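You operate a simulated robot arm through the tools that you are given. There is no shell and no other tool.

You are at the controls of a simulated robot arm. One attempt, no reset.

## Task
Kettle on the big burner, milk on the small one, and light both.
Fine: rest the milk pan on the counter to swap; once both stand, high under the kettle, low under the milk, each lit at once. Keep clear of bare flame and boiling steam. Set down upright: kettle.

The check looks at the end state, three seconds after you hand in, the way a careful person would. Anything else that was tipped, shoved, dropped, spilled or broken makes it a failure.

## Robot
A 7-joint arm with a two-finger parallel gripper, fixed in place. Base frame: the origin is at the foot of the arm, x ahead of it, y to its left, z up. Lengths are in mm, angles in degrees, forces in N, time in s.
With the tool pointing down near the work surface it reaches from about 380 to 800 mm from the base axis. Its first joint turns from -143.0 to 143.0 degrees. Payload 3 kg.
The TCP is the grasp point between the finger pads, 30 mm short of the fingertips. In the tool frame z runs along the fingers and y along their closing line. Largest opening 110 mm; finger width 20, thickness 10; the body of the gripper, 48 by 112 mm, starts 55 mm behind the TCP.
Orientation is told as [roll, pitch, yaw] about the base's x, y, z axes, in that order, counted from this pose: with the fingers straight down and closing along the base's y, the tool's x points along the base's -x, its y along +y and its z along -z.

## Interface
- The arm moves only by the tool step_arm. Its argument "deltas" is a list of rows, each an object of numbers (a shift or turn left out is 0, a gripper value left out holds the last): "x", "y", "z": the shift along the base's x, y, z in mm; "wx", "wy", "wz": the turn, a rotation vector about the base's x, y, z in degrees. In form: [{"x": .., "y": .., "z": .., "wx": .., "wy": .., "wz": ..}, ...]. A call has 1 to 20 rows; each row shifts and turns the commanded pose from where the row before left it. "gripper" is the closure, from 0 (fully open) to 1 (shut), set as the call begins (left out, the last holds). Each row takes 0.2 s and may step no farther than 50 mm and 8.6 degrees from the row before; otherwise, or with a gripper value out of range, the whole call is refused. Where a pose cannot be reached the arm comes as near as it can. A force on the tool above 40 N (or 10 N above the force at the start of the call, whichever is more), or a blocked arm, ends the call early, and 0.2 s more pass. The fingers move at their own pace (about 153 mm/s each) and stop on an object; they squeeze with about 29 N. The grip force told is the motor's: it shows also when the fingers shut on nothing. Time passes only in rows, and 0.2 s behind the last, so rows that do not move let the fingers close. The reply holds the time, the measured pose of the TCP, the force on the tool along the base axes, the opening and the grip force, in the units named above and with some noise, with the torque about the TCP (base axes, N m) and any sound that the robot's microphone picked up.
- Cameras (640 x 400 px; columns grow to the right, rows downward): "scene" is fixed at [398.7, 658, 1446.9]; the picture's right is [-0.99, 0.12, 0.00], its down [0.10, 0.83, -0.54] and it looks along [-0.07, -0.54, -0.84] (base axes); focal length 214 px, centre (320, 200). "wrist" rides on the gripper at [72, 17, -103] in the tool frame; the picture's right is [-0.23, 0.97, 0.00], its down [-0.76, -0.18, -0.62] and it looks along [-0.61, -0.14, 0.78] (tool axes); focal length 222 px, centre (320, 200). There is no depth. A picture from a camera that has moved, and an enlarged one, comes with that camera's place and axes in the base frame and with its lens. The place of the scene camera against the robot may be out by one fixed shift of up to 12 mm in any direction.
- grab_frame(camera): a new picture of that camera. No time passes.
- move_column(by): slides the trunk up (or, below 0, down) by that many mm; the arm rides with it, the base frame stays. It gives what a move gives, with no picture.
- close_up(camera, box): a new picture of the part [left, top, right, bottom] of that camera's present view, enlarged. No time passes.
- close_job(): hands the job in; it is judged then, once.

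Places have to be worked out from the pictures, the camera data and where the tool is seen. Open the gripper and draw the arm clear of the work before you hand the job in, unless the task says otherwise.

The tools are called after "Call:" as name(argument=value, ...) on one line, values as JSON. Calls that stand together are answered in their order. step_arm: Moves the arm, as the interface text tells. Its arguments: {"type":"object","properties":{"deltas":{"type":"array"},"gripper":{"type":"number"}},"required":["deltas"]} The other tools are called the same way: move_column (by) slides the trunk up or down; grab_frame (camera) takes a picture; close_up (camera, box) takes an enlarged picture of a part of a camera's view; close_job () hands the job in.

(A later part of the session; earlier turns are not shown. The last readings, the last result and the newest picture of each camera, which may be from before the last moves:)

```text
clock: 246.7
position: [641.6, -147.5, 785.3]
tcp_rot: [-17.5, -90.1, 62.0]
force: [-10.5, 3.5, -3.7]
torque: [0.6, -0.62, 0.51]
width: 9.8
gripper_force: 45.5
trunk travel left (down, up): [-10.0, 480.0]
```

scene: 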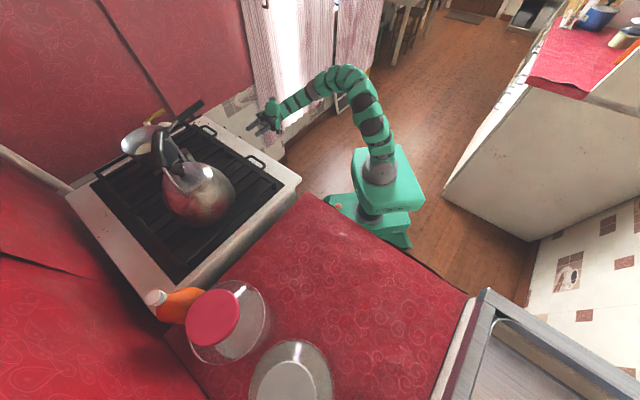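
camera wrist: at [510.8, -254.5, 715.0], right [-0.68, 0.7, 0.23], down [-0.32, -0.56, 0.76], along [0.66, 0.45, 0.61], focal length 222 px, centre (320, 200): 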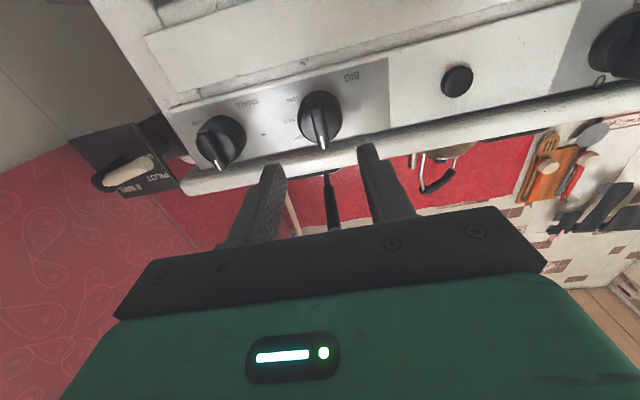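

Overshot by about 1 mm; I shift half back, then start turning clockwise (about the tool axis) and watch the torque.

Call:
step_arm(deltas=[{"x": -0.65, "y": 0.67}, {}])

Call:
step_arm(deltas=[{"wx": 3.57, "wy": 3.5}, {"wx": 3.57, "wy": 3.5}, {"wx": 3.57, "wy": 3.5}, {}])

Call:
close_up(camera="wrist", box=[230, 60, 430, 200])

```text
clock: 247.3
position: [642.9, -150.1, 786.0]
tcp_rot: [-129.1, -90.0, 173.5]
force: [-7.8, 1.2, 3.5]
torque: [-0.86, 0.86, 0.38]
width: 9.6
gripper_force: 45.4
trunk travel left (down, up): [-10.0, 480.0]
```

```text
clock: 248.3
position: [642.2, -149.5, 787.1]
tcp_rot: [90.1, -74.9, -45.6]
force: [4.6, 4.4, 8.5]
torque: [-0.28, 0.27, 0.39]
width: 9.7
gripper_force: 45.0
trunk travel left (down, up): [-10.0, 480.0]
```

```text
2.86 times, centred on (330, 130) of wrist
camera zoom: at [544.2, -196.1, 719.9], right [-0.62, 0.63, 0.47], down [-0.19, -0.7, 0.69], along [0.76, 0.34, 0.55], focal length 635 px, centre (291, 400)
```

zoom: 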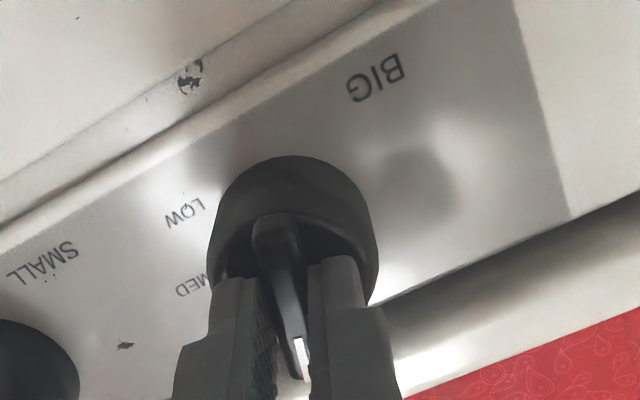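

The knob turns with the tool (15° so far). I continue clockwise by 30° more to HIGH.

Call:
step_arm(deltas=[{"wx": 3.57, "wy": 3.5}, {"wx": 3.57, "wy": 3.5}, {"wx": 3.57, "wy": 3.5}, {"wx": 3.57, "wy": 3.5}, {"wx": 3.57, "wy": 3.5}, {"wx": 3.57, "wy": 3.5}, {}])

Call:
close_up(camera="scene", box=[100, 90, 280, 250])

Call:
grab_frame(camera="wrist")

```text
clock: 249.9
position: [640.4, -147.7, 786.8]
tcp_rot: [90.0, -45.0, -45.7]
force: [-5.9, 2.2, 7.6]
torque: [-0.2, 0.12, 0.82]
width: 9.7
gripper_force: 45.1
trunk travel left (down, up): [-10.0, 480.0]
```

```text
2.50 times, centred on (190, 170) of scene
camera zoom: at [398.7, 658.0, 1446.9], right [-0.99, 0.12, 0.0], down [0.1, 0.83, -0.54], along [-0.07, -0.54, -0.84], focal length 536 px, centre (645, 275)
```

zoom: 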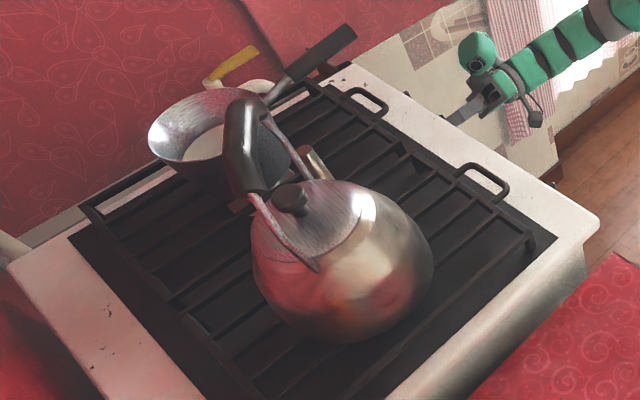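

```text
taken
camera wrist: at [524.4, -175.9, 746.4], right [-0.37, 0.38, 0.85], down [0.02, -0.91, 0.41], along [0.93, 0.17, 0.33], focal length 222 px, centre (320, 200)
```

wrist: 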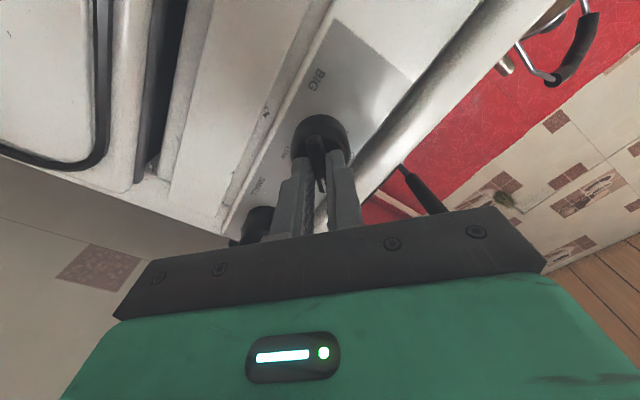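

The knob now stands 45° clockwise. No sound is reported, so I look closely for a flame under the kettle.

Call:
close_up(camera="scene", box=[160, 190, 240, 240])

Call:
close_up(camera="wrist", box=[240, 60, 400, 240])

```text
8.00 times, centred on (200, 215) of scene
camera zoom: at [398.7, 658.0, 1446.9], right [-0.99, 0.12, 0.0], down [0.1, 0.83, -0.54], along [-0.07, -0.54, -0.84], focal length 1716 px, centre (1280, 80)
```

zoom: 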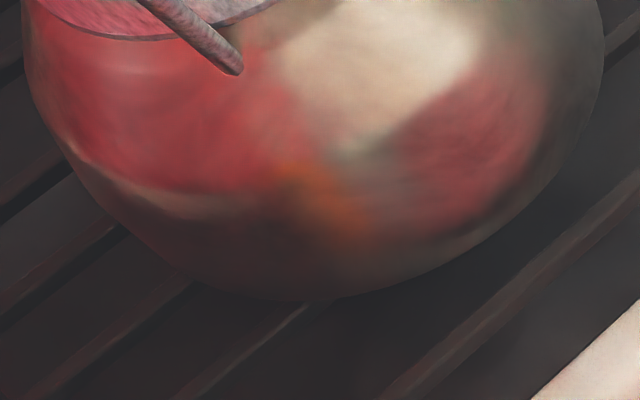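

```text
2.22 times, centred on (320, 150) of wrist
camera zoom: at [524.4, -175.9, 746.4], right [-0.37, 0.38, 0.85], down [0.02, -0.91, 0.41], along [0.93, 0.17, 0.33], focal length 494 px, centre (320, 311)
```

zoom: 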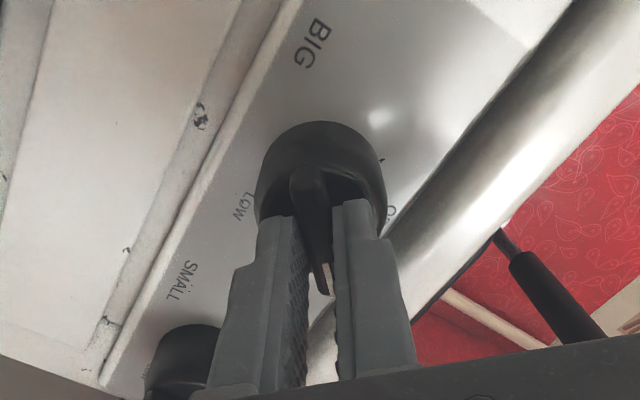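

No flame is visible from here and no sound reported. I release the knob and go quickly to a vantage point from which I can look under the kettle.

Call:
step_arm(deltas=[{}, {"x": -14, "y": -14}, {"x": -21, "y": -21}, {"x": -17.5, "y": 30.5, "z": 28.8, "wx": 5.36, "wy": 5.25}, {"x": -17.5, "y": 30.5, "z": 28.8, "wx": 5.36, "wy": 5.25}, {"x": -17.5, "y": 30.5, "z": 28.8, "wx": 5.36, "wy": 5.25}, {"x": -17.5, "y": 30.5, "z": 28.8, "wx": 5.36, "wy": 5.25}, {"x": -17.5, "y": 30.5, "z": 28.8, "wx": 5.36, "wy": 5.25}, {"x": -17.5, "y": 30.5, "z": 28.8, "wx": 5.36, "wy": 5.25}], gripper=0.5)

Call:
grab_frame(camera="wrist")

Call:
close_up(camera="wrist", box=[180, 0, 400, 160])

```text
clock: 251.9
position: [499.9, 0.3, 959.0]
tcp_rot: [89.9, 0.1, -45.7]
force: [-0.2, -0.3, 0.0]
torque: [0.02, -0.02, -0.02]
width: 55.0
gripper_force: 0.0
trunk travel left (down, up): [-10.0, 480.0]
```

```text
taken
camera wrist: at [376.5, -20.4, 974.4], right [0.16, -0.16, 0.97], down [0.09, -0.98, -0.18], along [0.98, 0.11, -0.14], focal length 222 px, centre (320, 200)
```

wrist: 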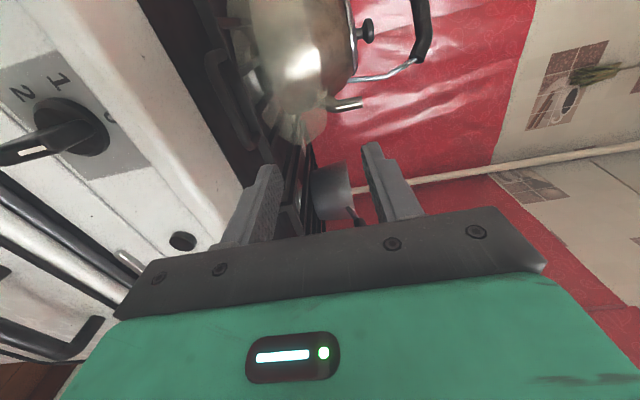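

```text
2.50 times, centred on (290, 80) of wrist
camera zoom: at [376.5, -20.4, 974.4], right [0.16, -0.16, 0.97], down [0.09, -0.98, -0.18], along [0.98, 0.11, -0.14], focal length 555 px, centre (395, 500)
```

zoom: 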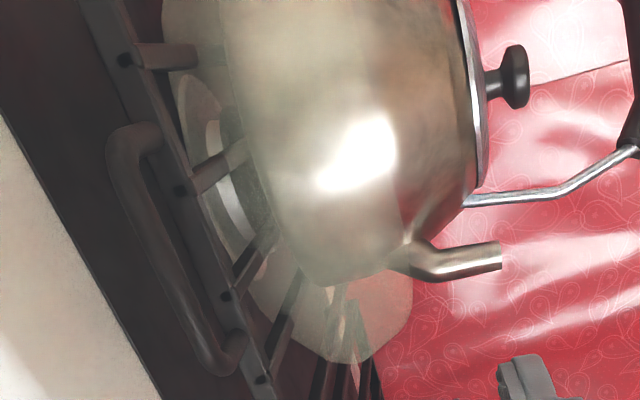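

There's a pale haze around the burner: gas is flowing unlit. I go straight back to the knob to shut it off.

Call:
step_arm(deltas=[{"x": 17.5, "y": -30.5, "z": -28.8, "wx": -5.36, "wy": -5.25}, {"x": 17.5, "y": -30.5, "z": -28.8, "wx": -5.36, "wy": -5.25}, {"x": 17.5, "y": -30.5, "z": -28.8, "wx": -5.36, "wy": -5.25}, {"x": 17.5, "y": -30.5, "z": -28.8, "wx": -5.36, "wy": -5.25}, {"x": 17.5, "y": -30.5, "z": -28.8, "wx": -5.36, "wy": -5.25}, {"x": 17.5, "y": -30.5, "z": -28.8, "wx": -5.36, "wy": -5.25}, {"x": 21, "y": 21}, {"x": 14, "y": 14}])

Call:
step_arm(deltas=[{}, {}, {"wx": -5.36, "wy": -5.25}, {"wx": -5.36, "wy": -5.25}, {"wx": -5.36, "wy": -5.25}, {"wx": -5.36, "wy": -5.25}, {"wx": -5.36, "wy": -5.25}, {"wx": -5.36, "wy": -5.25}, {}], gripper=1.0)

Call:
close_up(camera="wrist", box=[230, 60, 430, 200])

```text
clock: 253.7
position: [642.6, -150.6, 786.0]
tcp_rot: [90.0, -45.1, -45.5]
force: [-0.1, 0.1, -0.1]
torque: [0.02, 0.04, -0.02]
width: 55.2
gripper_force: 0.1
trunk travel left (down, up): [-10.0, 480.0]
```

```text
clock: 255.7
position: [642.3, -148.9, 787.1]
tcp_rot: [-90.2, -89.8, 134.6]
force: [-20.5, -3.2, -0.1]
torque: [0.56, -0.42, 0.5]
width: 9.8
gripper_force: 44.4
trunk travel left (down, up): [-10.0, 480.0]
```

```text
2.86 times, centred on (330, 130) of wrist
camera zoom: at [556.6, -209.8, 713.4], right [-0.68, 0.7, 0.22], down [-0.32, -0.56, 0.76], along [0.66, 0.45, 0.61], focal length 635 px, centre (291, 400)
```

zoom: 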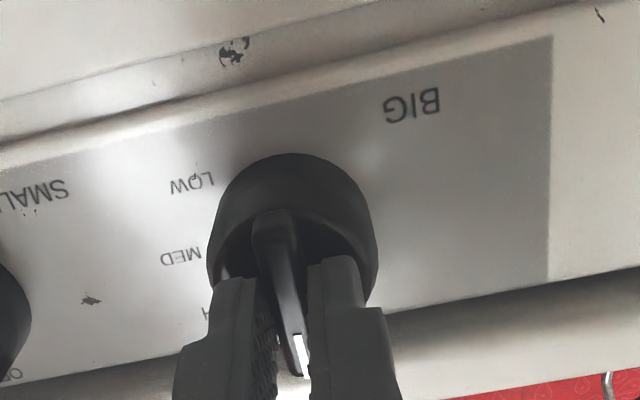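

The knob is back at OFF. I release it and go to the vantage point to see the gas clear.

Call:
step_arm(deltas=[{}, {"x": -14, "y": -14}, {"x": -21, "y": -21}, {"x": -17.5, "y": 30.5, "z": 28.8, "wx": 5.36, "wy": 5.25}, {"x": -17.5, "y": 30.5, "z": 28.8, "wx": 5.36, "wy": 5.25}, {"x": -17.5, "y": 30.5, "z": 28.8, "wx": 5.36, "wy": 5.25}, {"x": -17.5, "y": 30.5, "z": 28.8, "wx": 5.36, "wy": 5.25}, {"x": -17.5, "y": 30.5, "z": 28.8, "wx": 5.36, "wy": 5.25}, {"x": -17.5, "y": 30.5, "z": 28.8, "wx": 5.36, "wy": 5.25}, {"wx": 5.36, "wy": 5.25}, {"wx": 5.36, "wy": 5.25}, {"wx": 5.36, "wy": 5.25}, {"wx": 5.36, "wy": 5.25}, {"wx": 5.36, "wy": 5.25}, {"wx": 5.36, "wy": 5.25}], gripper=0.5)

Call:
grab_frame(camera="wrist")

Call:
close_up(camera="wrist", box=[180, 0, 400, 160])

```text
clock: 258.9
position: [503.1, -0.5, 958.2]
tcp_rot: [90.0, 0.2, -45.5]
force: [-0.1, -0.2, -0.8]
torque: [0.01, -0.02, 0.02]
width: 54.9
gripper_force: 0.0
trunk travel left (down, up): [-10.0, 480.0]
```

```text
taken
camera wrist: at [379.0, -21.9, 975.3], right [0.16, -0.16, 0.97], down [0.09, -0.98, -0.18], along [0.98, 0.11, -0.14], focal length 222 px, centre (320, 200)
```

wrist: 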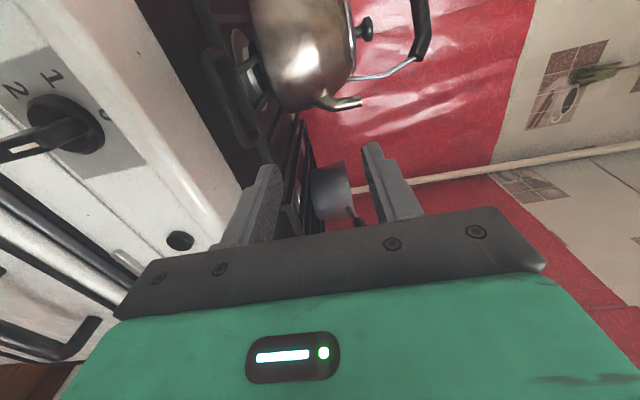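

```text
2.50 times, centred on (290, 80) of wrist
camera zoom: at [379.0, -21.9, 975.3], right [0.16, -0.16, 0.97], down [0.09, -0.98, -0.18], along [0.98, 0.11, -0.14], focal length 555 px, centre (395, 500)
```

zoom: 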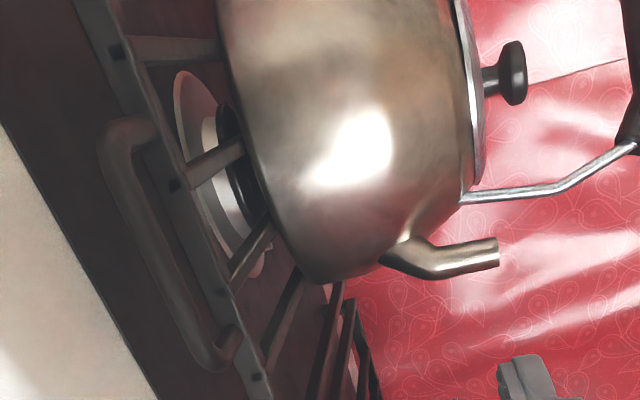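

The haze has cleared. The electrode nub beside the burner suggests spark ignition, probably by the round panel button; I'll go in front of that button, look at it, and test it with all gas off.

Call:
step_arm(deltas=[{"x": -8, "y": -12, "z": 0}, {"x": -2, "y": -16, "z": -35}, {"x": 2, "y": -16, "z": -35}, {"x": 4, "y": -16, "z": -35}, {"x": 4, "y": -16, "z": -35}, {"x": 7, "y": -15, "z": -34}, {}], gripper=1.0)

Call:
grab_frame(camera="wrist")

Call:
close_up(camera="wrist", box=[250, 0, 410, 110])

```text
clock: 260.5
position: [507.1, -92.7, 786.7]
tcp_rot: [89.8, 0.0, -45.6]
force: [0.0, 0.7, 0.6]
torque: [0.0, 0.04, -0.02]
width: 0.3
gripper_force: 29.5
trunk travel left (down, up): [-10.0, 480.0]
```

```text
taken
camera wrist: at [383.6, -113.4, 801.9], right [0.16, -0.16, 0.97], down [0.09, -0.98, -0.18], along [0.98, 0.11, -0.14], focal length 222 px, centre (320, 200)
```

wrist: 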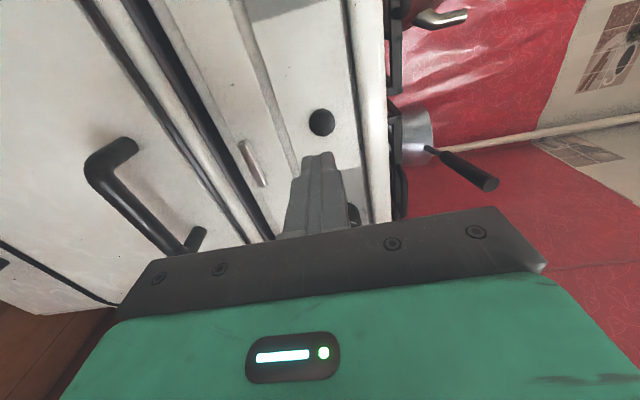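

```text
3.64 times, centred on (330, 55) of wrist
camera zoom: at [383.6, -113.4, 801.9], right [0.16, -0.16, 0.97], down [0.09, -0.98, -0.18], along [0.98, 0.11, -0.14], focal length 808 px, centre (284, 727)
```

zoom: 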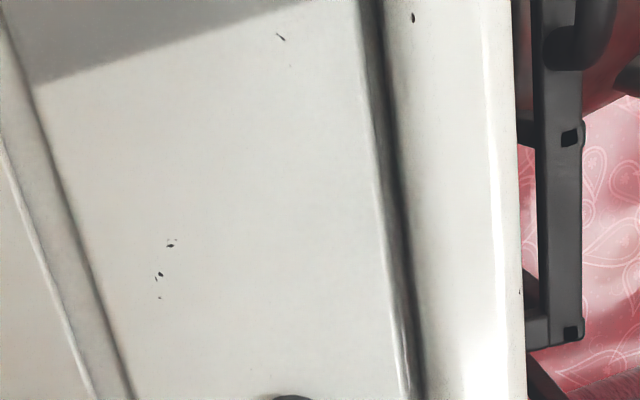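

The button is straight ahead (about 4 mm to the +e side). I approach with closed fingers, then press gently while watching force and sound.

Call:
step_arm(deltas=[{"x": 17.7, "y": 12.5}, {"x": 15.3, "y": 15}, {"x": 15.3, "y": 15}, {"x": 10, "y": 9.8}, {"x": 5, "y": 4.9}, {}])

Call:
close_up(camera="wrist", box=[240, 90, 400, 200])

```text
clock: 261.9
position: [572.5, -36.0, 785.9]
tcp_rot: [89.8, 0.0, -45.6]
force: [-2.0, -1.1, 0.9]
torque: [0.03, -0.02, 0.06]
width: 0.1
gripper_force: 29.3
trunk travel left (down, up): [-10.0, 480.0]
heard: click
```

```text
3.64 times, centred on (320, 145) of wrist
camera zoom: at [448.4, -56.9, 800.8], right [0.16, -0.16, 0.97], down [0.09, -0.98, -0.18], along [0.98, 0.11, -0.14], focal length 808 px, centre (320, 400)
```

zoom: 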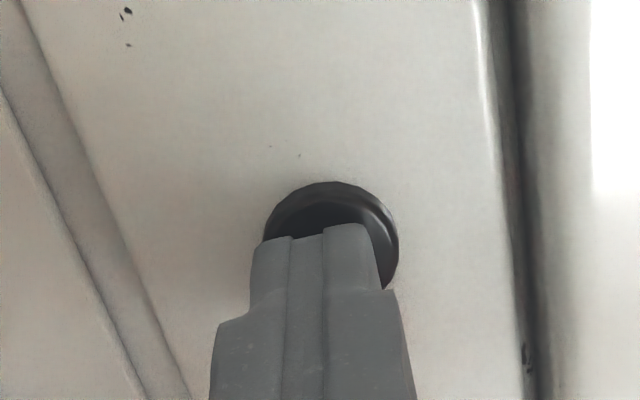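

"Click" was heard – the button is an igniter. I retreat and check whether a pilot flame has appeared at the burners.

Call:
step_arm(deltas=[{"x": -15.3, "y": -15}, {"x": -25, "y": -24.5}, {"x": -25, "y": -24.5}, {"x": -4, "y": 10, "z": 43}, {"x": 0, "y": 16, "z": 43}, {"x": 0, "y": 20, "z": 43}, {"x": 0, "y": 20, "z": 43}, {}])

Call:
grab_frame(camera="wrist")

Call:
close_up(camera="wrist", box=[180, 0, 400, 160])

Call:
close_up(camera="scene", box=[100, 90, 280, 250])

```text
clock: 263.7
position: [502.3, -34.9, 958.8]
tcp_rot: [89.9, -0.1, -45.6]
force: [0.2, 0.3, 0.4]
torque: [0.01, 0.02, -0.04]
width: 0.0
gripper_force: 29.1
trunk travel left (down, up): [-10.0, 480.0]
```

```text
taken
camera wrist: at [378.8, -54.7, 974.0], right [0.16, -0.16, 0.97], down [0.09, -0.98, -0.18], along [0.98, 0.11, -0.14], focal length 222 px, centre (320, 200)
```

wrist: 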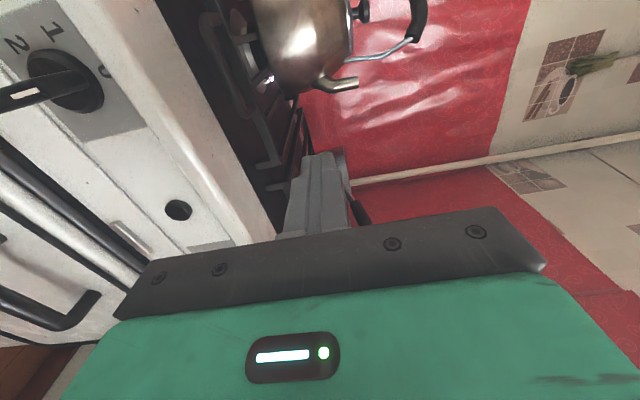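

```text
2.50 times, centred on (290, 80) of wrist
camera zoom: at [378.8, -54.7, 974.0], right [0.16, -0.16, 0.97], down [0.09, -0.98, -0.18], along [0.98, 0.11, -0.14], focal length 555 px, centre (395, 500)
```

zoom: 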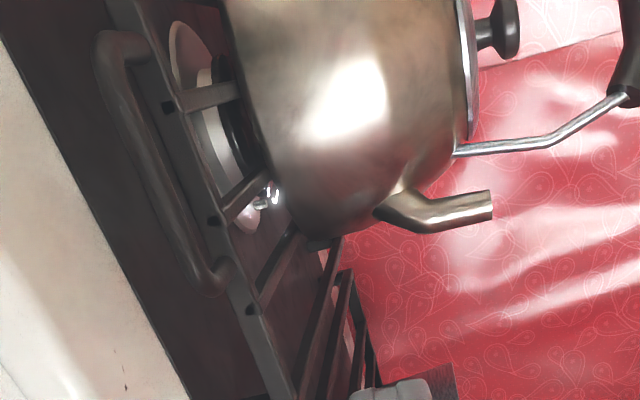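

```text
2.50 times, centred on (190, 170) of scene
camera zoom: at [398.7, 658.0, 1446.9], right [-0.99, 0.12, 0.0], down [0.1, 0.83, -0.54], along [-0.07, -0.54, -0.84], focal length 536 px, centre (645, 275)
```

zoom: 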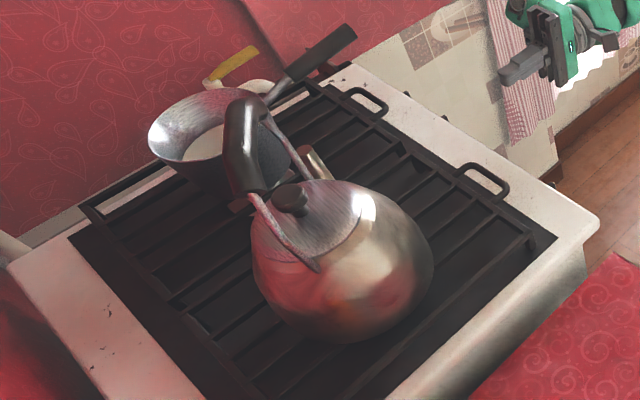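

There's a bright spot beside the big burner's electrode now. I zoom in on it.

Call:
close_up(camera="wrist", box=[250, 40, 320, 100])

```text
6.67 times, centred on (285, 70) of wrist
camera zoom: at [378.8, -54.7, 974.0], right [0.16, -0.16, 0.97], down [0.09, -0.98, -0.18], along [0.98, 0.11, -0.14], focal length 1481 px, centre (553, 1067)
```

zoom: 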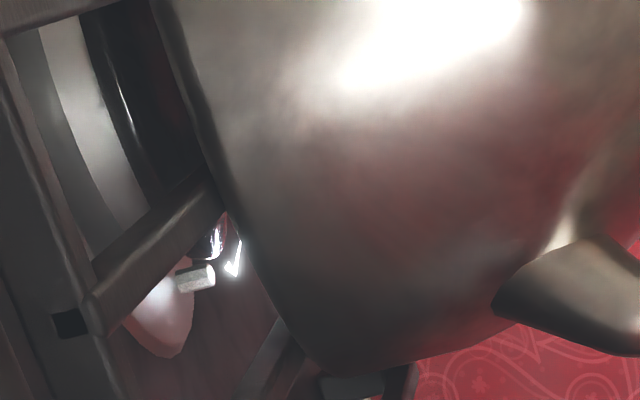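

An active spark is visible at the electrode, still running 2 s after the press. I wait a moment to see how long it lasts.

Call:
step_arm(deltas=[{}, {}, {}, {}], gripper=0.55)

Call:
close_up(camera="wrist", box=[250, 40, 320, 100])

```text
clock: 264.7
position: [502.1, -34.6, 957.6]
tcp_rot: [90.0, 0.1, -45.6]
force: [-0.1, 0.6, 0.2]
torque: [-0.01, 0.0, 0.03]
width: 49.5
gripper_force: 0.1
trunk travel left (down, up): [-10.0, 480.0]
```

```text
6.67 times, centred on (285, 70) of wrist
camera zoom: at [378.7, -54.7, 973.9], right [0.16, -0.16, 0.97], down [0.09, -0.98, -0.18], along [0.98, 0.11, -0.14], focal length 1481 px, centre (553, 1067)
```

zoom: 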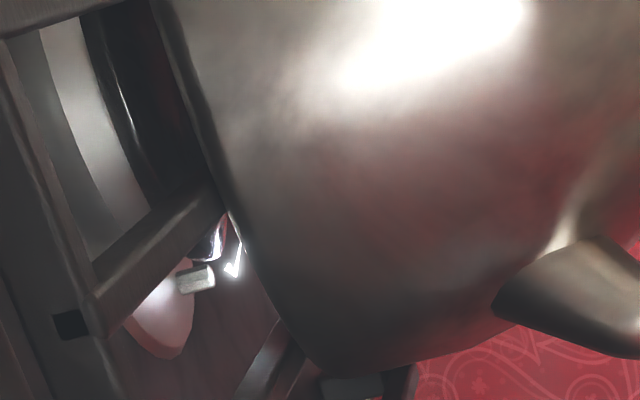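

Still sparking. I wait another two seconds and check again.

Call:
step_arm(deltas=[{}, {}, {}, {}, {}, {}, {}, {}, {}])

Call:
close_up(camera="wrist", box=[250, 40, 320, 100])

```text
clock: 266.7
position: [503.5, -34.5, 958.3]
tcp_rot: [90.0, 0.1, -45.6]
force: [-0.4, -0.5, 0.5]
torque: [-0.03, -0.03, 0.0]
width: 49.2
gripper_force: 0.1
trunk travel left (down, up): [-10.0, 480.0]
```

```text
6.67 times, centred on (285, 70) of wrist
camera zoom: at [378.7, -54.7, 973.9], right [0.16, -0.16, 0.97], down [0.09, -0.98, -0.18], along [0.98, 0.11, -0.14], focal length 1481 px, centre (553, 1067)
```

zoom: 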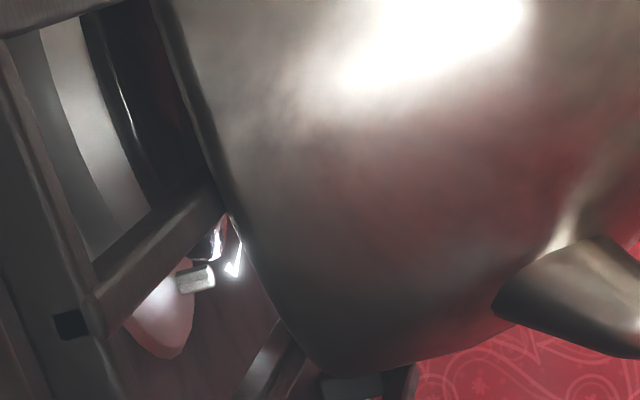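

Still sparking after 5 s. To tell whether it times out or stays on, I wait a few more seconds.

Call:
step_arm(deltas=[{}, {}, {}, {}, {}, {}, {}, {}, {}, {}, {}, {}, {}, {}, {}, {}, {}, {}, {}, {}])

Call:
close_up(camera="wrist", box=[250, 40, 320, 100])

```text
clock: 270.9
position: [503.1, -33.6, 956.9]
tcp_rot: [89.8, 0.0, -45.6]
force: [-0.7, -0.2, -0.2]
torque: [0.0, 0.0, -0.01]
width: 49.5
gripper_force: 0.1
trunk travel left (down, up): [-10.0, 480.0]
```

```text
6.67 times, centred on (285, 70) of wrist
camera zoom: at [378.7, -54.7, 973.9], right [0.16, -0.16, 0.97], down [0.09, -0.98, -0.18], along [0.98, 0.11, -0.14], focal length 1481 px, centre (553, 1067)
```

zoom: 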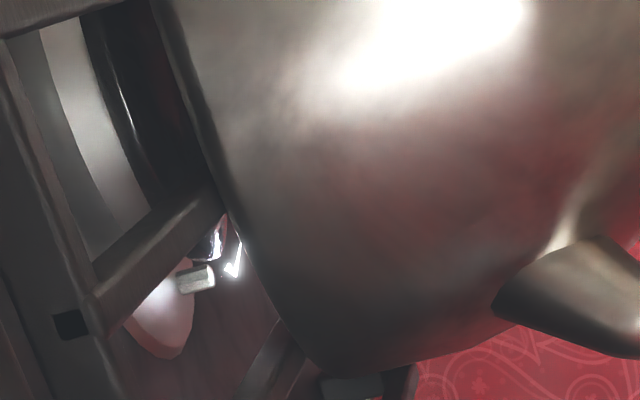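

It keeps sparking steadily (9 s now), so the igniter stays on. I go now to the BIG knob, to open it while the spark runs.

Call:
step_arm(deltas=[{"x": 3, "y": -13.6, "z": -10, "wx": -5.85, "wy": -5.73}, {"x": 5, "y": -14, "z": -16, "wx": -5.85, "wy": -5.73}, {"x": 10, "y": -14, "z": -16, "wx": -5.85, "wy": -5.73}, {"x": 10, "y": -14, "z": -16, "wx": -5.85, "wy": -5.73}, {"x": 10, "y": -14, "z": -16, "wx": -5.85, "wy": -5.73}, {"x": 10, "y": -14, "z": -16, "wx": -5.85, "wy": -5.73}, {"x": 11, "y": -14, "z": -16, "wx": -5.85, "wy": -5.73}, {"x": 11, "y": -14, "z": -16, "wx": -5.85, "wy": -5.73}, {"x": 11, "y": -14, "z": -16, "wx": -5.85, "wy": -5.73}, {"x": 11, "y": -13, "z": -16, "wx": -5.85, "wy": -5.73}, {"x": 11, "y": -12, "z": -16.5, "wx": -5.85, "wy": -5.73}, {"x": 18.7, "y": 17.5}, {"x": 18.7, "y": 17.5}])

Call:
close_up(camera="wrist", box=[230, 60, 430, 200])

```text
clock: 273.7
position: [643.5, -149.1, 787.6]
tcp_rot: [-99.5, -90.0, 143.9]
force: [-0.1, -0.4, -0.1]
torque: [-0.01, 0.0, 0.0]
width: 49.6
gripper_force: 0.0
trunk travel left (down, up): [-10.0, 480.0]
```

```text
2.86 times, centred on (330, 130) of wrist
camera zoom: at [557.8, -209.2, 713.2], right [-0.68, 0.7, 0.23], down [-0.32, -0.56, 0.76], along [0.66, 0.45, 0.61], focal length 635 px, centre (291, 400)
```

zoom: 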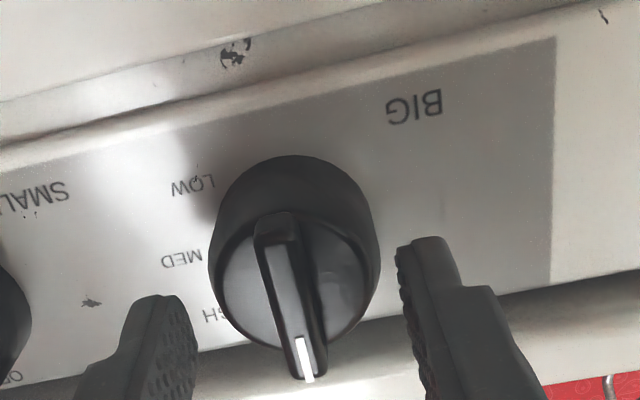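

In place on the BIG knob. I close on the ridge and turn it 45° clockwise to HIGH.

Call:
step_arm(deltas=[{}, {}, {"wx": 5.36, "wy": 5.25}, {"wx": 5.36, "wy": 5.25}, {"wx": 5.36, "wy": 5.25}, {"wx": 5.36, "wy": 5.25}, {"wx": 5.36, "wy": 5.25}, {"wx": 5.36, "wy": 5.25}, {}], gripper=1.0)

Call:
close_up(camera="scene", box=[140, 130, 260, 250])

```text
clock: 275.9
position: [643.1, -148.8, 787.5]
tcp_rot: [89.9, -44.9, -45.4]
force: [-16.7, -0.6, -5.4]
torque: [0.34, -0.32, -0.06]
width: 9.7
gripper_force: 44.7
trunk travel left (down, up): [-10.0, 480.0]
stopped in row 9: the force on the tool passed its limit at 41 N (the readings are from after the stop); the commanded pose is now the measured one
```

```text
3.33 times, centred on (200, 190) of scene
camera zoom: at [398.7, 658.0, 1446.9], right [-0.99, 0.12, 0.0], down [0.1, 0.83, -0.54], along [-0.07, -0.54, -0.84], focal length 715 px, centre (720, 233)
```

zoom: 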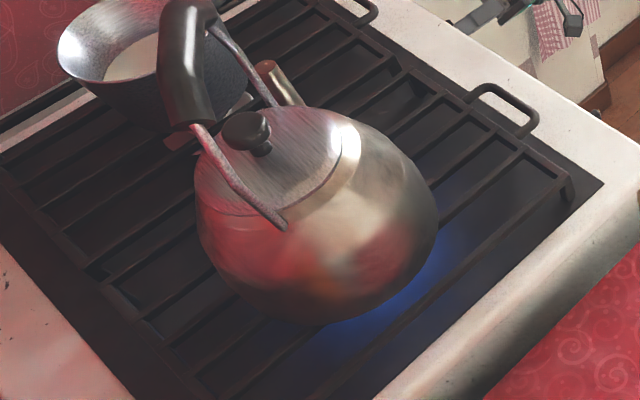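

The big burner lit at once – a blue flame glows under the kettle, with the knob at HIGH. I release the knob, back off, and check whether the spark also runs at the small burner.

Call:
step_arm(deltas=[{}, {}, {"x": -14, "y": -14}, {"x": -21, "y": -21}, {"x": -1.3, "y": 5.7, "z": 28.8, "wx": 5.36, "wy": 5.25}, {"x": -1.3, "y": 5.7, "z": 28.8, "wx": 5.36, "wy": 5.25}, {"x": -1.3, "y": 5.7, "z": 28.8, "wx": 5.36, "wy": 5.25}, {"x": -1.3, "y": 5.7, "z": 28.8, "wx": 5.36, "wy": 5.25}, {"x": -1.3, "y": 5.7, "z": 28.8, "wx": 5.36, "wy": 5.25}, {"x": -1.3, "y": 5.7, "z": 28.8, "wx": 5.36, "wy": 5.25}], gripper=0.55)

Call:
grab_frame(camera="wrist")

Call:
close_up(camera="wrist", box=[240, 70, 340, 150])

Call:
close_up(camera="scene", box=[140, 130, 260, 250])

```text
clock: 278.1
position: [601.2, -148.9, 960.1]
tcp_rot: [90.1, 0.2, -45.3]
force: [-0.1, 0.5, -0.3]
torque: [-0.01, -0.01, 0.0]
width: 49.8
gripper_force: 0.1
trunk travel left (down, up): [-10.0, 480.0]
```

```text
taken
camera wrist: at [477.8, -169.2, 976.2], right [0.16, -0.16, 0.97], down [0.09, -0.98, -0.18], along [0.98, 0.12, -0.14], focal length 222 px, centre (320, 200)
```

wrist: 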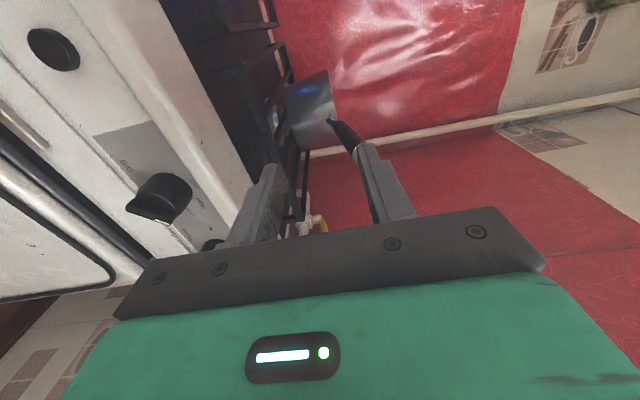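

```text
5.00 times, centred on (290, 110) of wrist
camera zoom: at [477.8, -169.2, 976.2], right [0.16, -0.16, 0.97], down [0.09, -0.98, -0.18], along [0.98, 0.12, -0.14], focal length 1111 px, centre (470, 650)
```

zoom: 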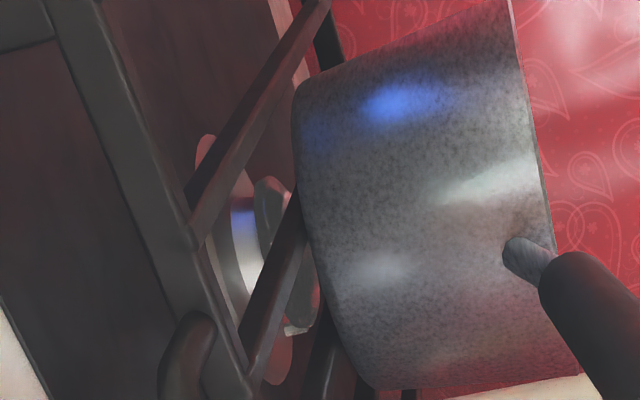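

```text
3.33 times, centred on (200, 190) of scene
camera zoom: at [398.7, 658.0, 1446.9], right [-0.99, 0.12, 0.0], down [0.1, 0.83, -0.54], along [-0.07, -0.54, -0.84], focal length 715 px, centre (720, 233)
```

zoom: 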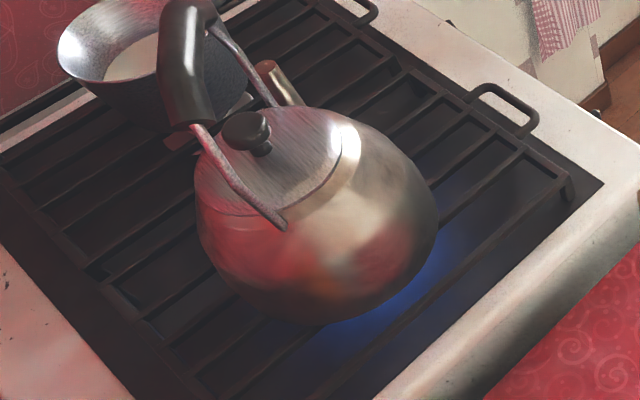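

The big flame burns steadily; at the small burner's electrode I see no spark now, so it has stopped. I press the igniter again before opening the small burner.

Call:
step_arm(deltas=[{"x": -20, "y": 5, "z": -20}, {"x": -16, "y": 14, "z": -38}, {"x": -16, "y": 14, "z": -38}, {"x": -16, "y": 14, "z": -38}, {"x": -14.5, "y": 15.5, "z": -38.5}, {"x": 15.3, "y": 15}, {"x": 15.3, "y": 15}, {"x": 12, "y": 11.8}, {"x": 7, "y": 6.8}, {"x": 3.5, "y": 3.4}, {}], gripper=1.0)

```text
clock: 280.5
position: [570.2, -31.9, 786.6]
tcp_rot: [89.9, 0.1, -45.5]
force: [-3.2, -1.0, -2.0]
torque: [-0.06, 0.04, 0.07]
width: 0.1
gripper_force: 29.0
trunk travel left (down, up): [-10.0, 480.0]
heard: click
```

Click heard. I go to the vantage point to confirm the spark at the small burner's electrode.

Call:
step_arm(deltas=[{"x": -20, "y": -19.6}, {"x": -25, "y": -24.5}, {"x": 15.2, "y": -14.6, "z": 34.7}, {"x": 15.2, "y": -14.6, "z": 34.7}, {"x": 15.2, "y": -14.6, "z": 34.7}, {"x": 15.2, "y": -14.6, "z": 34.7}, {"x": 15.2, "y": -14.6, "z": 34.7}], gripper=0.55)

Call:
close_up(camera="wrist", box=[240, 70, 340, 150])

```text
clock: 282.1
position: [602.6, -150.0, 959.4]
tcp_rot: [90.0, 0.1, -45.5]
force: [-0.9, -0.4, -0.9]
torque: [-0.03, -0.01, -0.02]
width: 49.3
gripper_force: 0.0
trunk travel left (down, up): [-10.0, 480.0]
```

```text
5.00 times, centred on (290, 110) of wrist
camera zoom: at [478.6, -171.1, 976.1], right [0.16, -0.16, 0.97], down [0.09, -0.98, -0.18], along [0.98, 0.12, -0.14], focal length 1111 px, centre (470, 650)
```

zoom: 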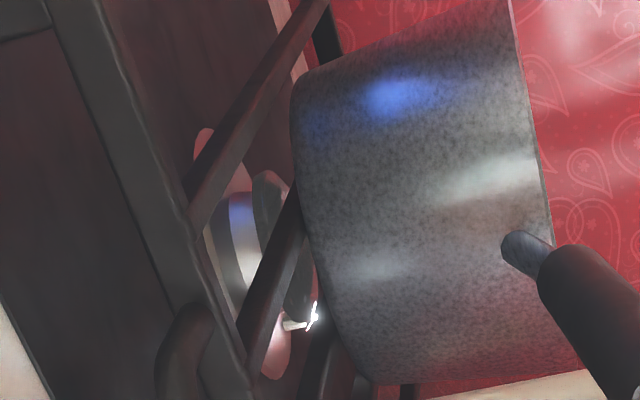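

The spark now runs at the small burner. I go straight to the SMALL knob.

Call:
step_arm(deltas=[{"x": 7, "y": -9.95, "z": -15.7, "wx": -5.85, "wy": -5.73}, {"x": 7, "y": -9.95, "z": -15.7, "wx": -5.85, "wy": -5.73}, {"x": 7, "y": -9.95, "z": -15.7, "wx": -5.85, "wy": -5.73}, {"x": 7, "y": -9.95, "z": -15.7, "wx": -5.85, "wy": -5.73}, {"x": 7, "y": -9.95, "z": -15.7, "wx": -5.85, "wy": -5.73}, {"x": 7, "y": -9.95, "z": -15.7, "wx": -5.85, "wy": -5.73}, {"x": 7, "y": -9.95, "z": -15.7, "wx": -5.85, "wy": -5.73}, {"x": 7, "y": -9.95, "z": -15.7, "wx": -5.85, "wy": -5.73}, {"x": 7, "y": -9.95, "z": -15.7, "wx": -5.85, "wy": -5.73}, {"x": 7, "y": -9.95, "z": -15.7, "wx": -5.85, "wy": -5.73}, {"x": 7, "y": -9.95, "z": -15.8, "wx": -5.85, "wy": -5.73}, {"x": 15, "y": 14.7}, {"x": 14, "y": 13.7}])

Call:
close_up(camera="wrist", box=[230, 60, 430, 200])

```text
clock: 284.9
position: [707.1, -231.8, 787.5]
tcp_rot: [-23.6, -89.9, 68.0]
force: [-0.9, -1.0, -0.9]
torque: [0.01, -0.01, 0.03]
width: 49.5
gripper_force: 0.2
trunk travel left (down, up): [-10.0, 480.0]
```

```text
2.86 times, centred on (330, 130) of wrist
camera zoom: at [622.6, -292.1, 714.3], right [-0.68, 0.7, 0.23], down [-0.32, -0.56, 0.76], along [0.66, 0.45, 0.61], focal length 635 px, centre (291, 400)
```

zoom: 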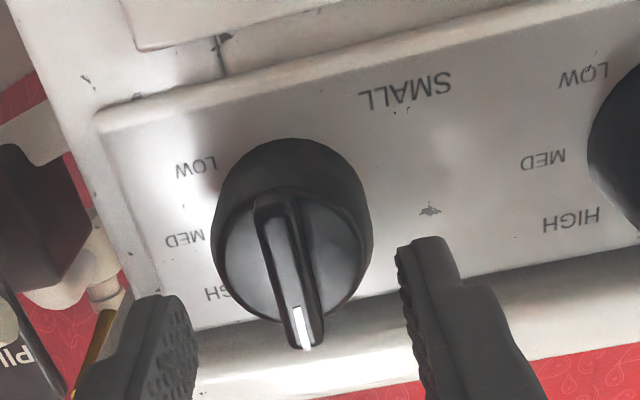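

Aligned with the SMALL ridge. I advance the last 12 mm, then close and turn.

Call:
step_arm(deltas=[{"x": 8.6, "y": 8.4}])

Call:
step_arm(deltas=[{}, {}, {"wx": 5.36, "wy": 5.25}, {"wx": 5.36, "wy": 5.25}, {"wx": 5.36, "wy": 5.25}, {"wx": 5.36, "wy": 5.25}, {"wx": 5.36, "wy": 5.25}, {"wx": 5.36, "wy": 5.25}], gripper=1.0)

Call:
close_up(camera="scene", box=[100, 90, 260, 250])

Call:
grab_frame(camera="wrist")

```text
clock: 285.3
position: [716.8, -225.1, 786.7]
tcp_rot: [1.0, -89.8, 43.4]
force: [0.0, 0.5, -0.1]
torque: [-0.02, 0.0, 0.02]
width: 49.5
gripper_force: 0.1
trunk travel left (down, up): [-10.0, 480.0]
```

```text
clock: 287.1
position: [716.4, -224.2, 788.1]
tcp_rot: [89.6, -44.8, -45.4]
force: [-26.1, 6.5, -13.9]
torque: [-0.7, 0.69, 1.41]
width: 10.0
gripper_force: 45.0
trunk travel left (down, up): [-10.0, 480.0]
```

```text
2.50 times, centred on (180, 170) of scene
camera zoom: at [398.7, 658.0, 1446.9], right [-0.99, 0.12, 0.0], down [0.1, 0.83, -0.54], along [-0.07, -0.54, -0.84], focal length 536 px, centre (670, 275)
```

zoom: 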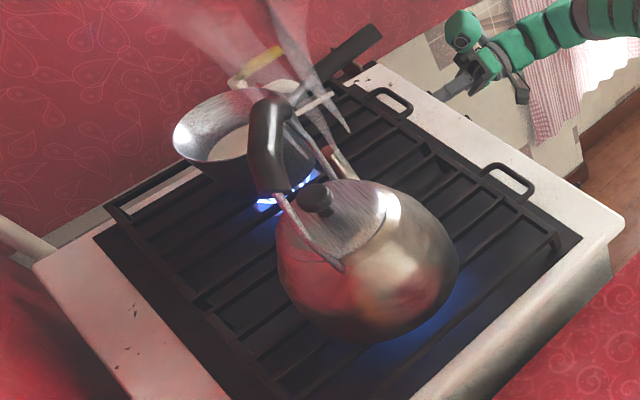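

```text
taken
camera wrist: at [598.8, -251.0, 747.5], right [-0.37, 0.38, 0.85], down [0.02, -0.91, 0.41], along [0.93, 0.17, 0.32], focal length 222 px, centre (320, 200)
```

wrist: 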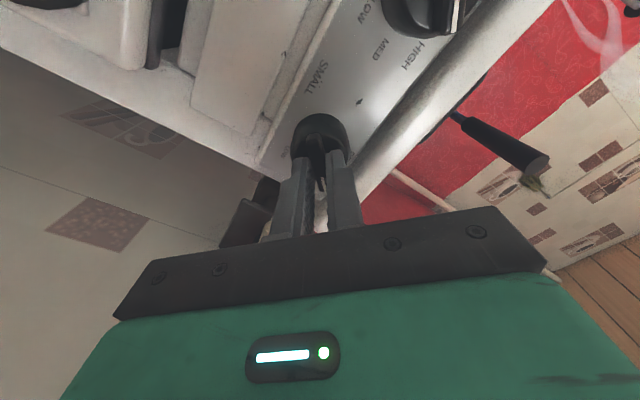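

Both burners are lit: blue flame under the kettle and now under the pan as well; steam is starting at the kettle spout. I relieve the side force slightly and keep turning the SMALL knob toward LOW.

Call:
step_arm(deltas=[{"x": -0.5, "y": 0.5, "z": -0.7}, {"wx": 5.36, "wy": 5.25}, {"wx": 5.36, "wy": 5.25}, {"wx": 5.36, "wy": 5.25}, {"wx": 5.36, "wy": 5.25}, {"wx": 5.36, "wy": 5.25}, {"wx": 5.36, "wy": 5.25}])

```text
clock: 288.7
position: [716.0, -225.2, 787.1]
tcp_rot: [90.0, 0.2, -45.5]
force: [-4.2, -2.5, -5.6]
torque: [-0.07, 0.12, -0.65]
width: 9.5
gripper_force: 45.2
trunk travel left (down, up): [-10.0, 480.0]
```

Now at MED (90°). I turn the remaining 45° to LOW.

Call:
step_arm(deltas=[{"wx": 5.36, "wy": 5.25}, {"wx": 5.36, "wy": 5.25}, {"wx": 5.36, "wy": 5.25}, {"wx": 5.36, "wy": 5.25}, {"wx": 5.36, "wy": 5.25}, {"wx": 5.36, "wy": 5.25}, {}])

Call:
grab_frame(camera="wrist")

Call:
close_up(camera="scene", box=[100, 90, 260, 250])

```text
clock: 290.3
position: [717.0, -223.6, 786.8]
tcp_rot: [90.0, 45.1, -45.4]
force: [1.2, -4.4, 2.5]
torque: [-0.61, 0.49, -0.78]
width: 9.7
gripper_force: 45.6
trunk travel left (down, up): [-10.0, 480.0]
```

```text
taken
camera wrist: at [615.9, -268.2, 848.9], right [0.6, -0.61, 0.53], down [-0.16, -0.73, -0.67], along [0.79, 0.31, -0.53], focal length 222 px, centre (320, 200)
```

wrist: 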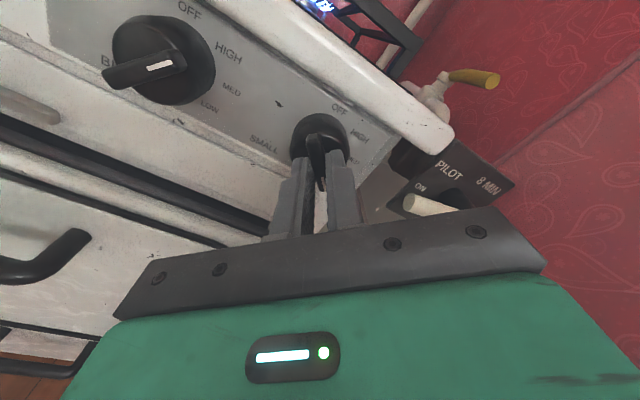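

```text
2.50 times, centred on (180, 170) of scene
camera zoom: at [398.7, 658.0, 1446.9], right [-0.99, 0.12, 0.0], down [0.1, 0.83, -0.54], along [-0.07, -0.54, -0.84], focal length 536 px, centre (670, 275)
```

zoom: 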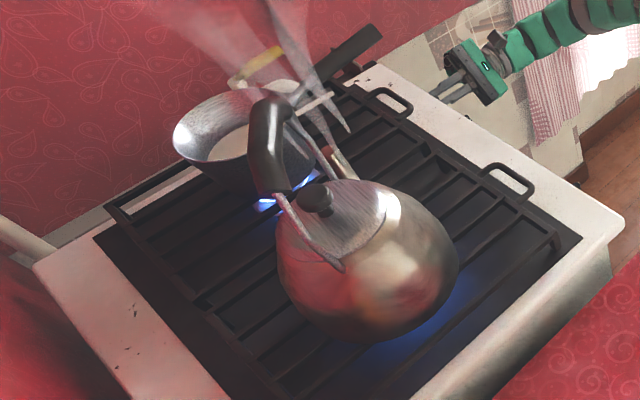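

The view from here shows both knobs; I enlarge to verify BIG at HIGH and SMALL at LOW.

Call:
close_up(camera="wrist", box=[90, 0, 270, 130])

Call:
close_up(camera="wrist", box=[240, 80, 400, 240])

Call:
close_up(camera="wrist", box=[380, 50, 540, 230])

```text
3.08 times, centred on (180, 65) of wrist
camera zoom: at [615.9, -268.2, 848.9], right [0.6, -0.61, 0.53], down [-0.16, -0.73, -0.67], along [0.79, 0.31, -0.53], focal length 684 px, centre (751, 615)
```

zoom: 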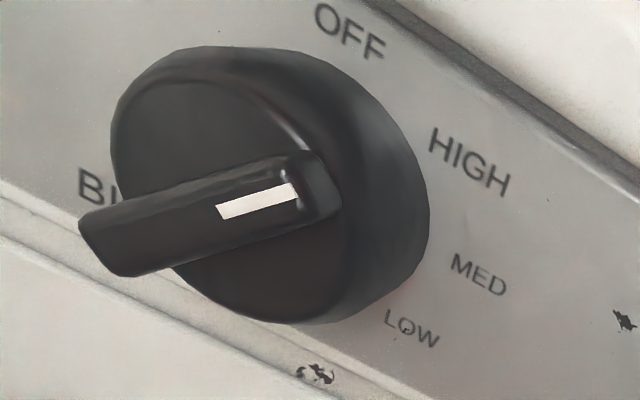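

```text
2.50 times, centred on (320, 160) of wrist
camera zoom: at [615.9, -268.2, 848.9], right [0.6, -0.61, 0.53], down [-0.16, -0.73, -0.67], along [0.79, 0.31, -0.53], focal length 555 px, centre (320, 300)
```

zoom: 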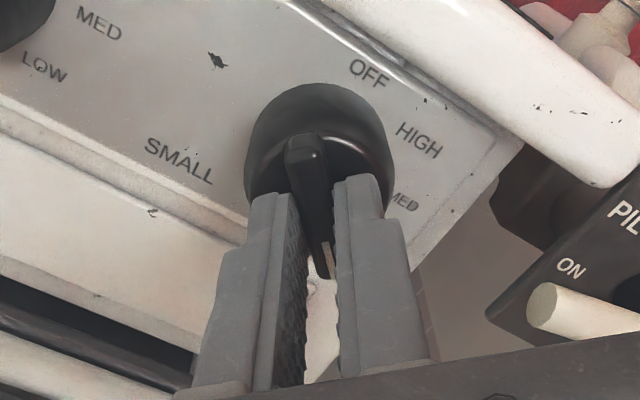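

```text
2.22 times, centred on (460, 140) of wrist
camera zoom: at [615.9, -268.2, 848.9], right [0.6, -0.61, 0.53], down [-0.16, -0.73, -0.67], along [0.79, 0.31, -0.53], focal length 494 px, centre (9, 333)
```

zoom: 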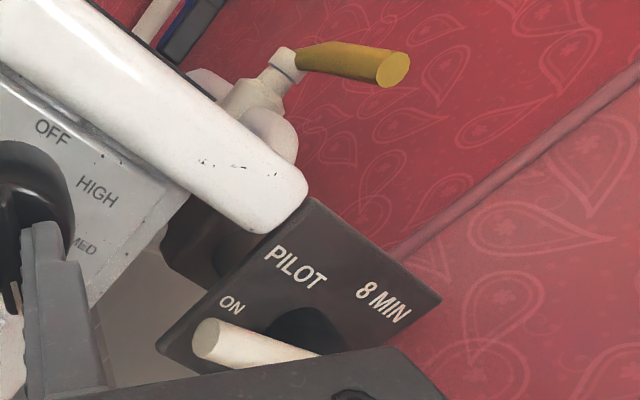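

BIG points at HIGH; SMALL has been turned 135° to LOW. I release the knob, back off, and verify.

Call:
step_arm(deltas=[{}, {}, {"x": -14, "y": -14}, {"x": -21, "y": -21}, {"x": -20, "y": -20, "z": 5}, {}], gripper=0.55)

Call:
grab_frame(camera="wrist")

Call:
close_up(camera="wrist", box=[220, 40, 420, 180])

Call:
close_up(camera="wrist", box=[120, 0, 290, 120])

```text
clock: 291.7
position: [663.8, -279.1, 791.8]
tcp_rot: [90.0, 45.2, -45.5]
force: [0.3, -1.4, -0.2]
torque: [0.02, -0.01, 0.04]
width: 49.4
gripper_force: 0.1
trunk travel left (down, up): [-10.0, 480.0]
```

```text
taken
camera wrist: at [562.1, -324.1, 854.3], right [0.6, -0.61, 0.53], down [-0.15, -0.73, -0.66], along [0.79, 0.31, -0.53], focal length 222 px, centre (320, 200)
```

wrist: 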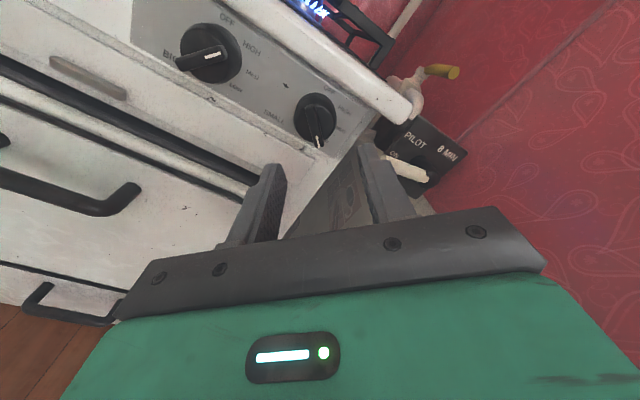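

```text
2.86 times, centred on (320, 110) of wrist
camera zoom: at [562.1, -324.1, 854.3], right [0.6, -0.61, 0.53], down [-0.15, -0.73, -0.66], along [0.79, 0.31, -0.53], focal length 635 px, centre (320, 457)
```

zoom: 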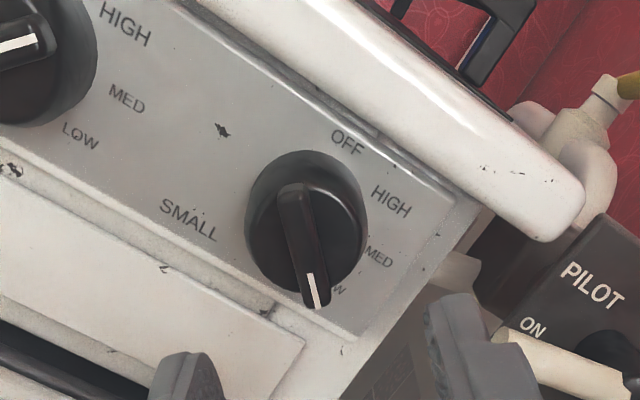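

```text
3.33 times, centred on (205, 60) of wrist
camera zoom: at [562.1, -324.1, 854.3], right [0.6, -0.61, 0.53], down [-0.15, -0.73, -0.66], along [0.79, 0.31, -0.53], focal length 740 px, centre (703, 667)
```

zoom: 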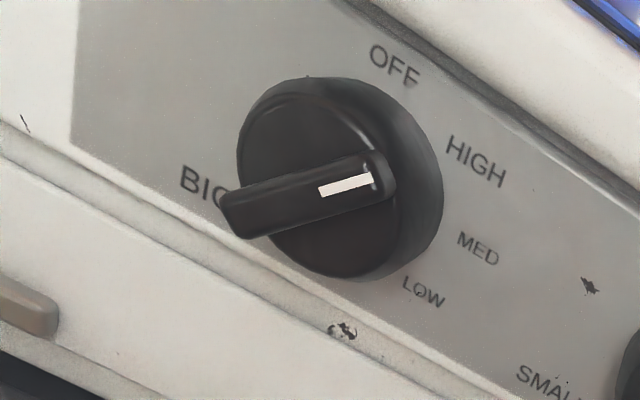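

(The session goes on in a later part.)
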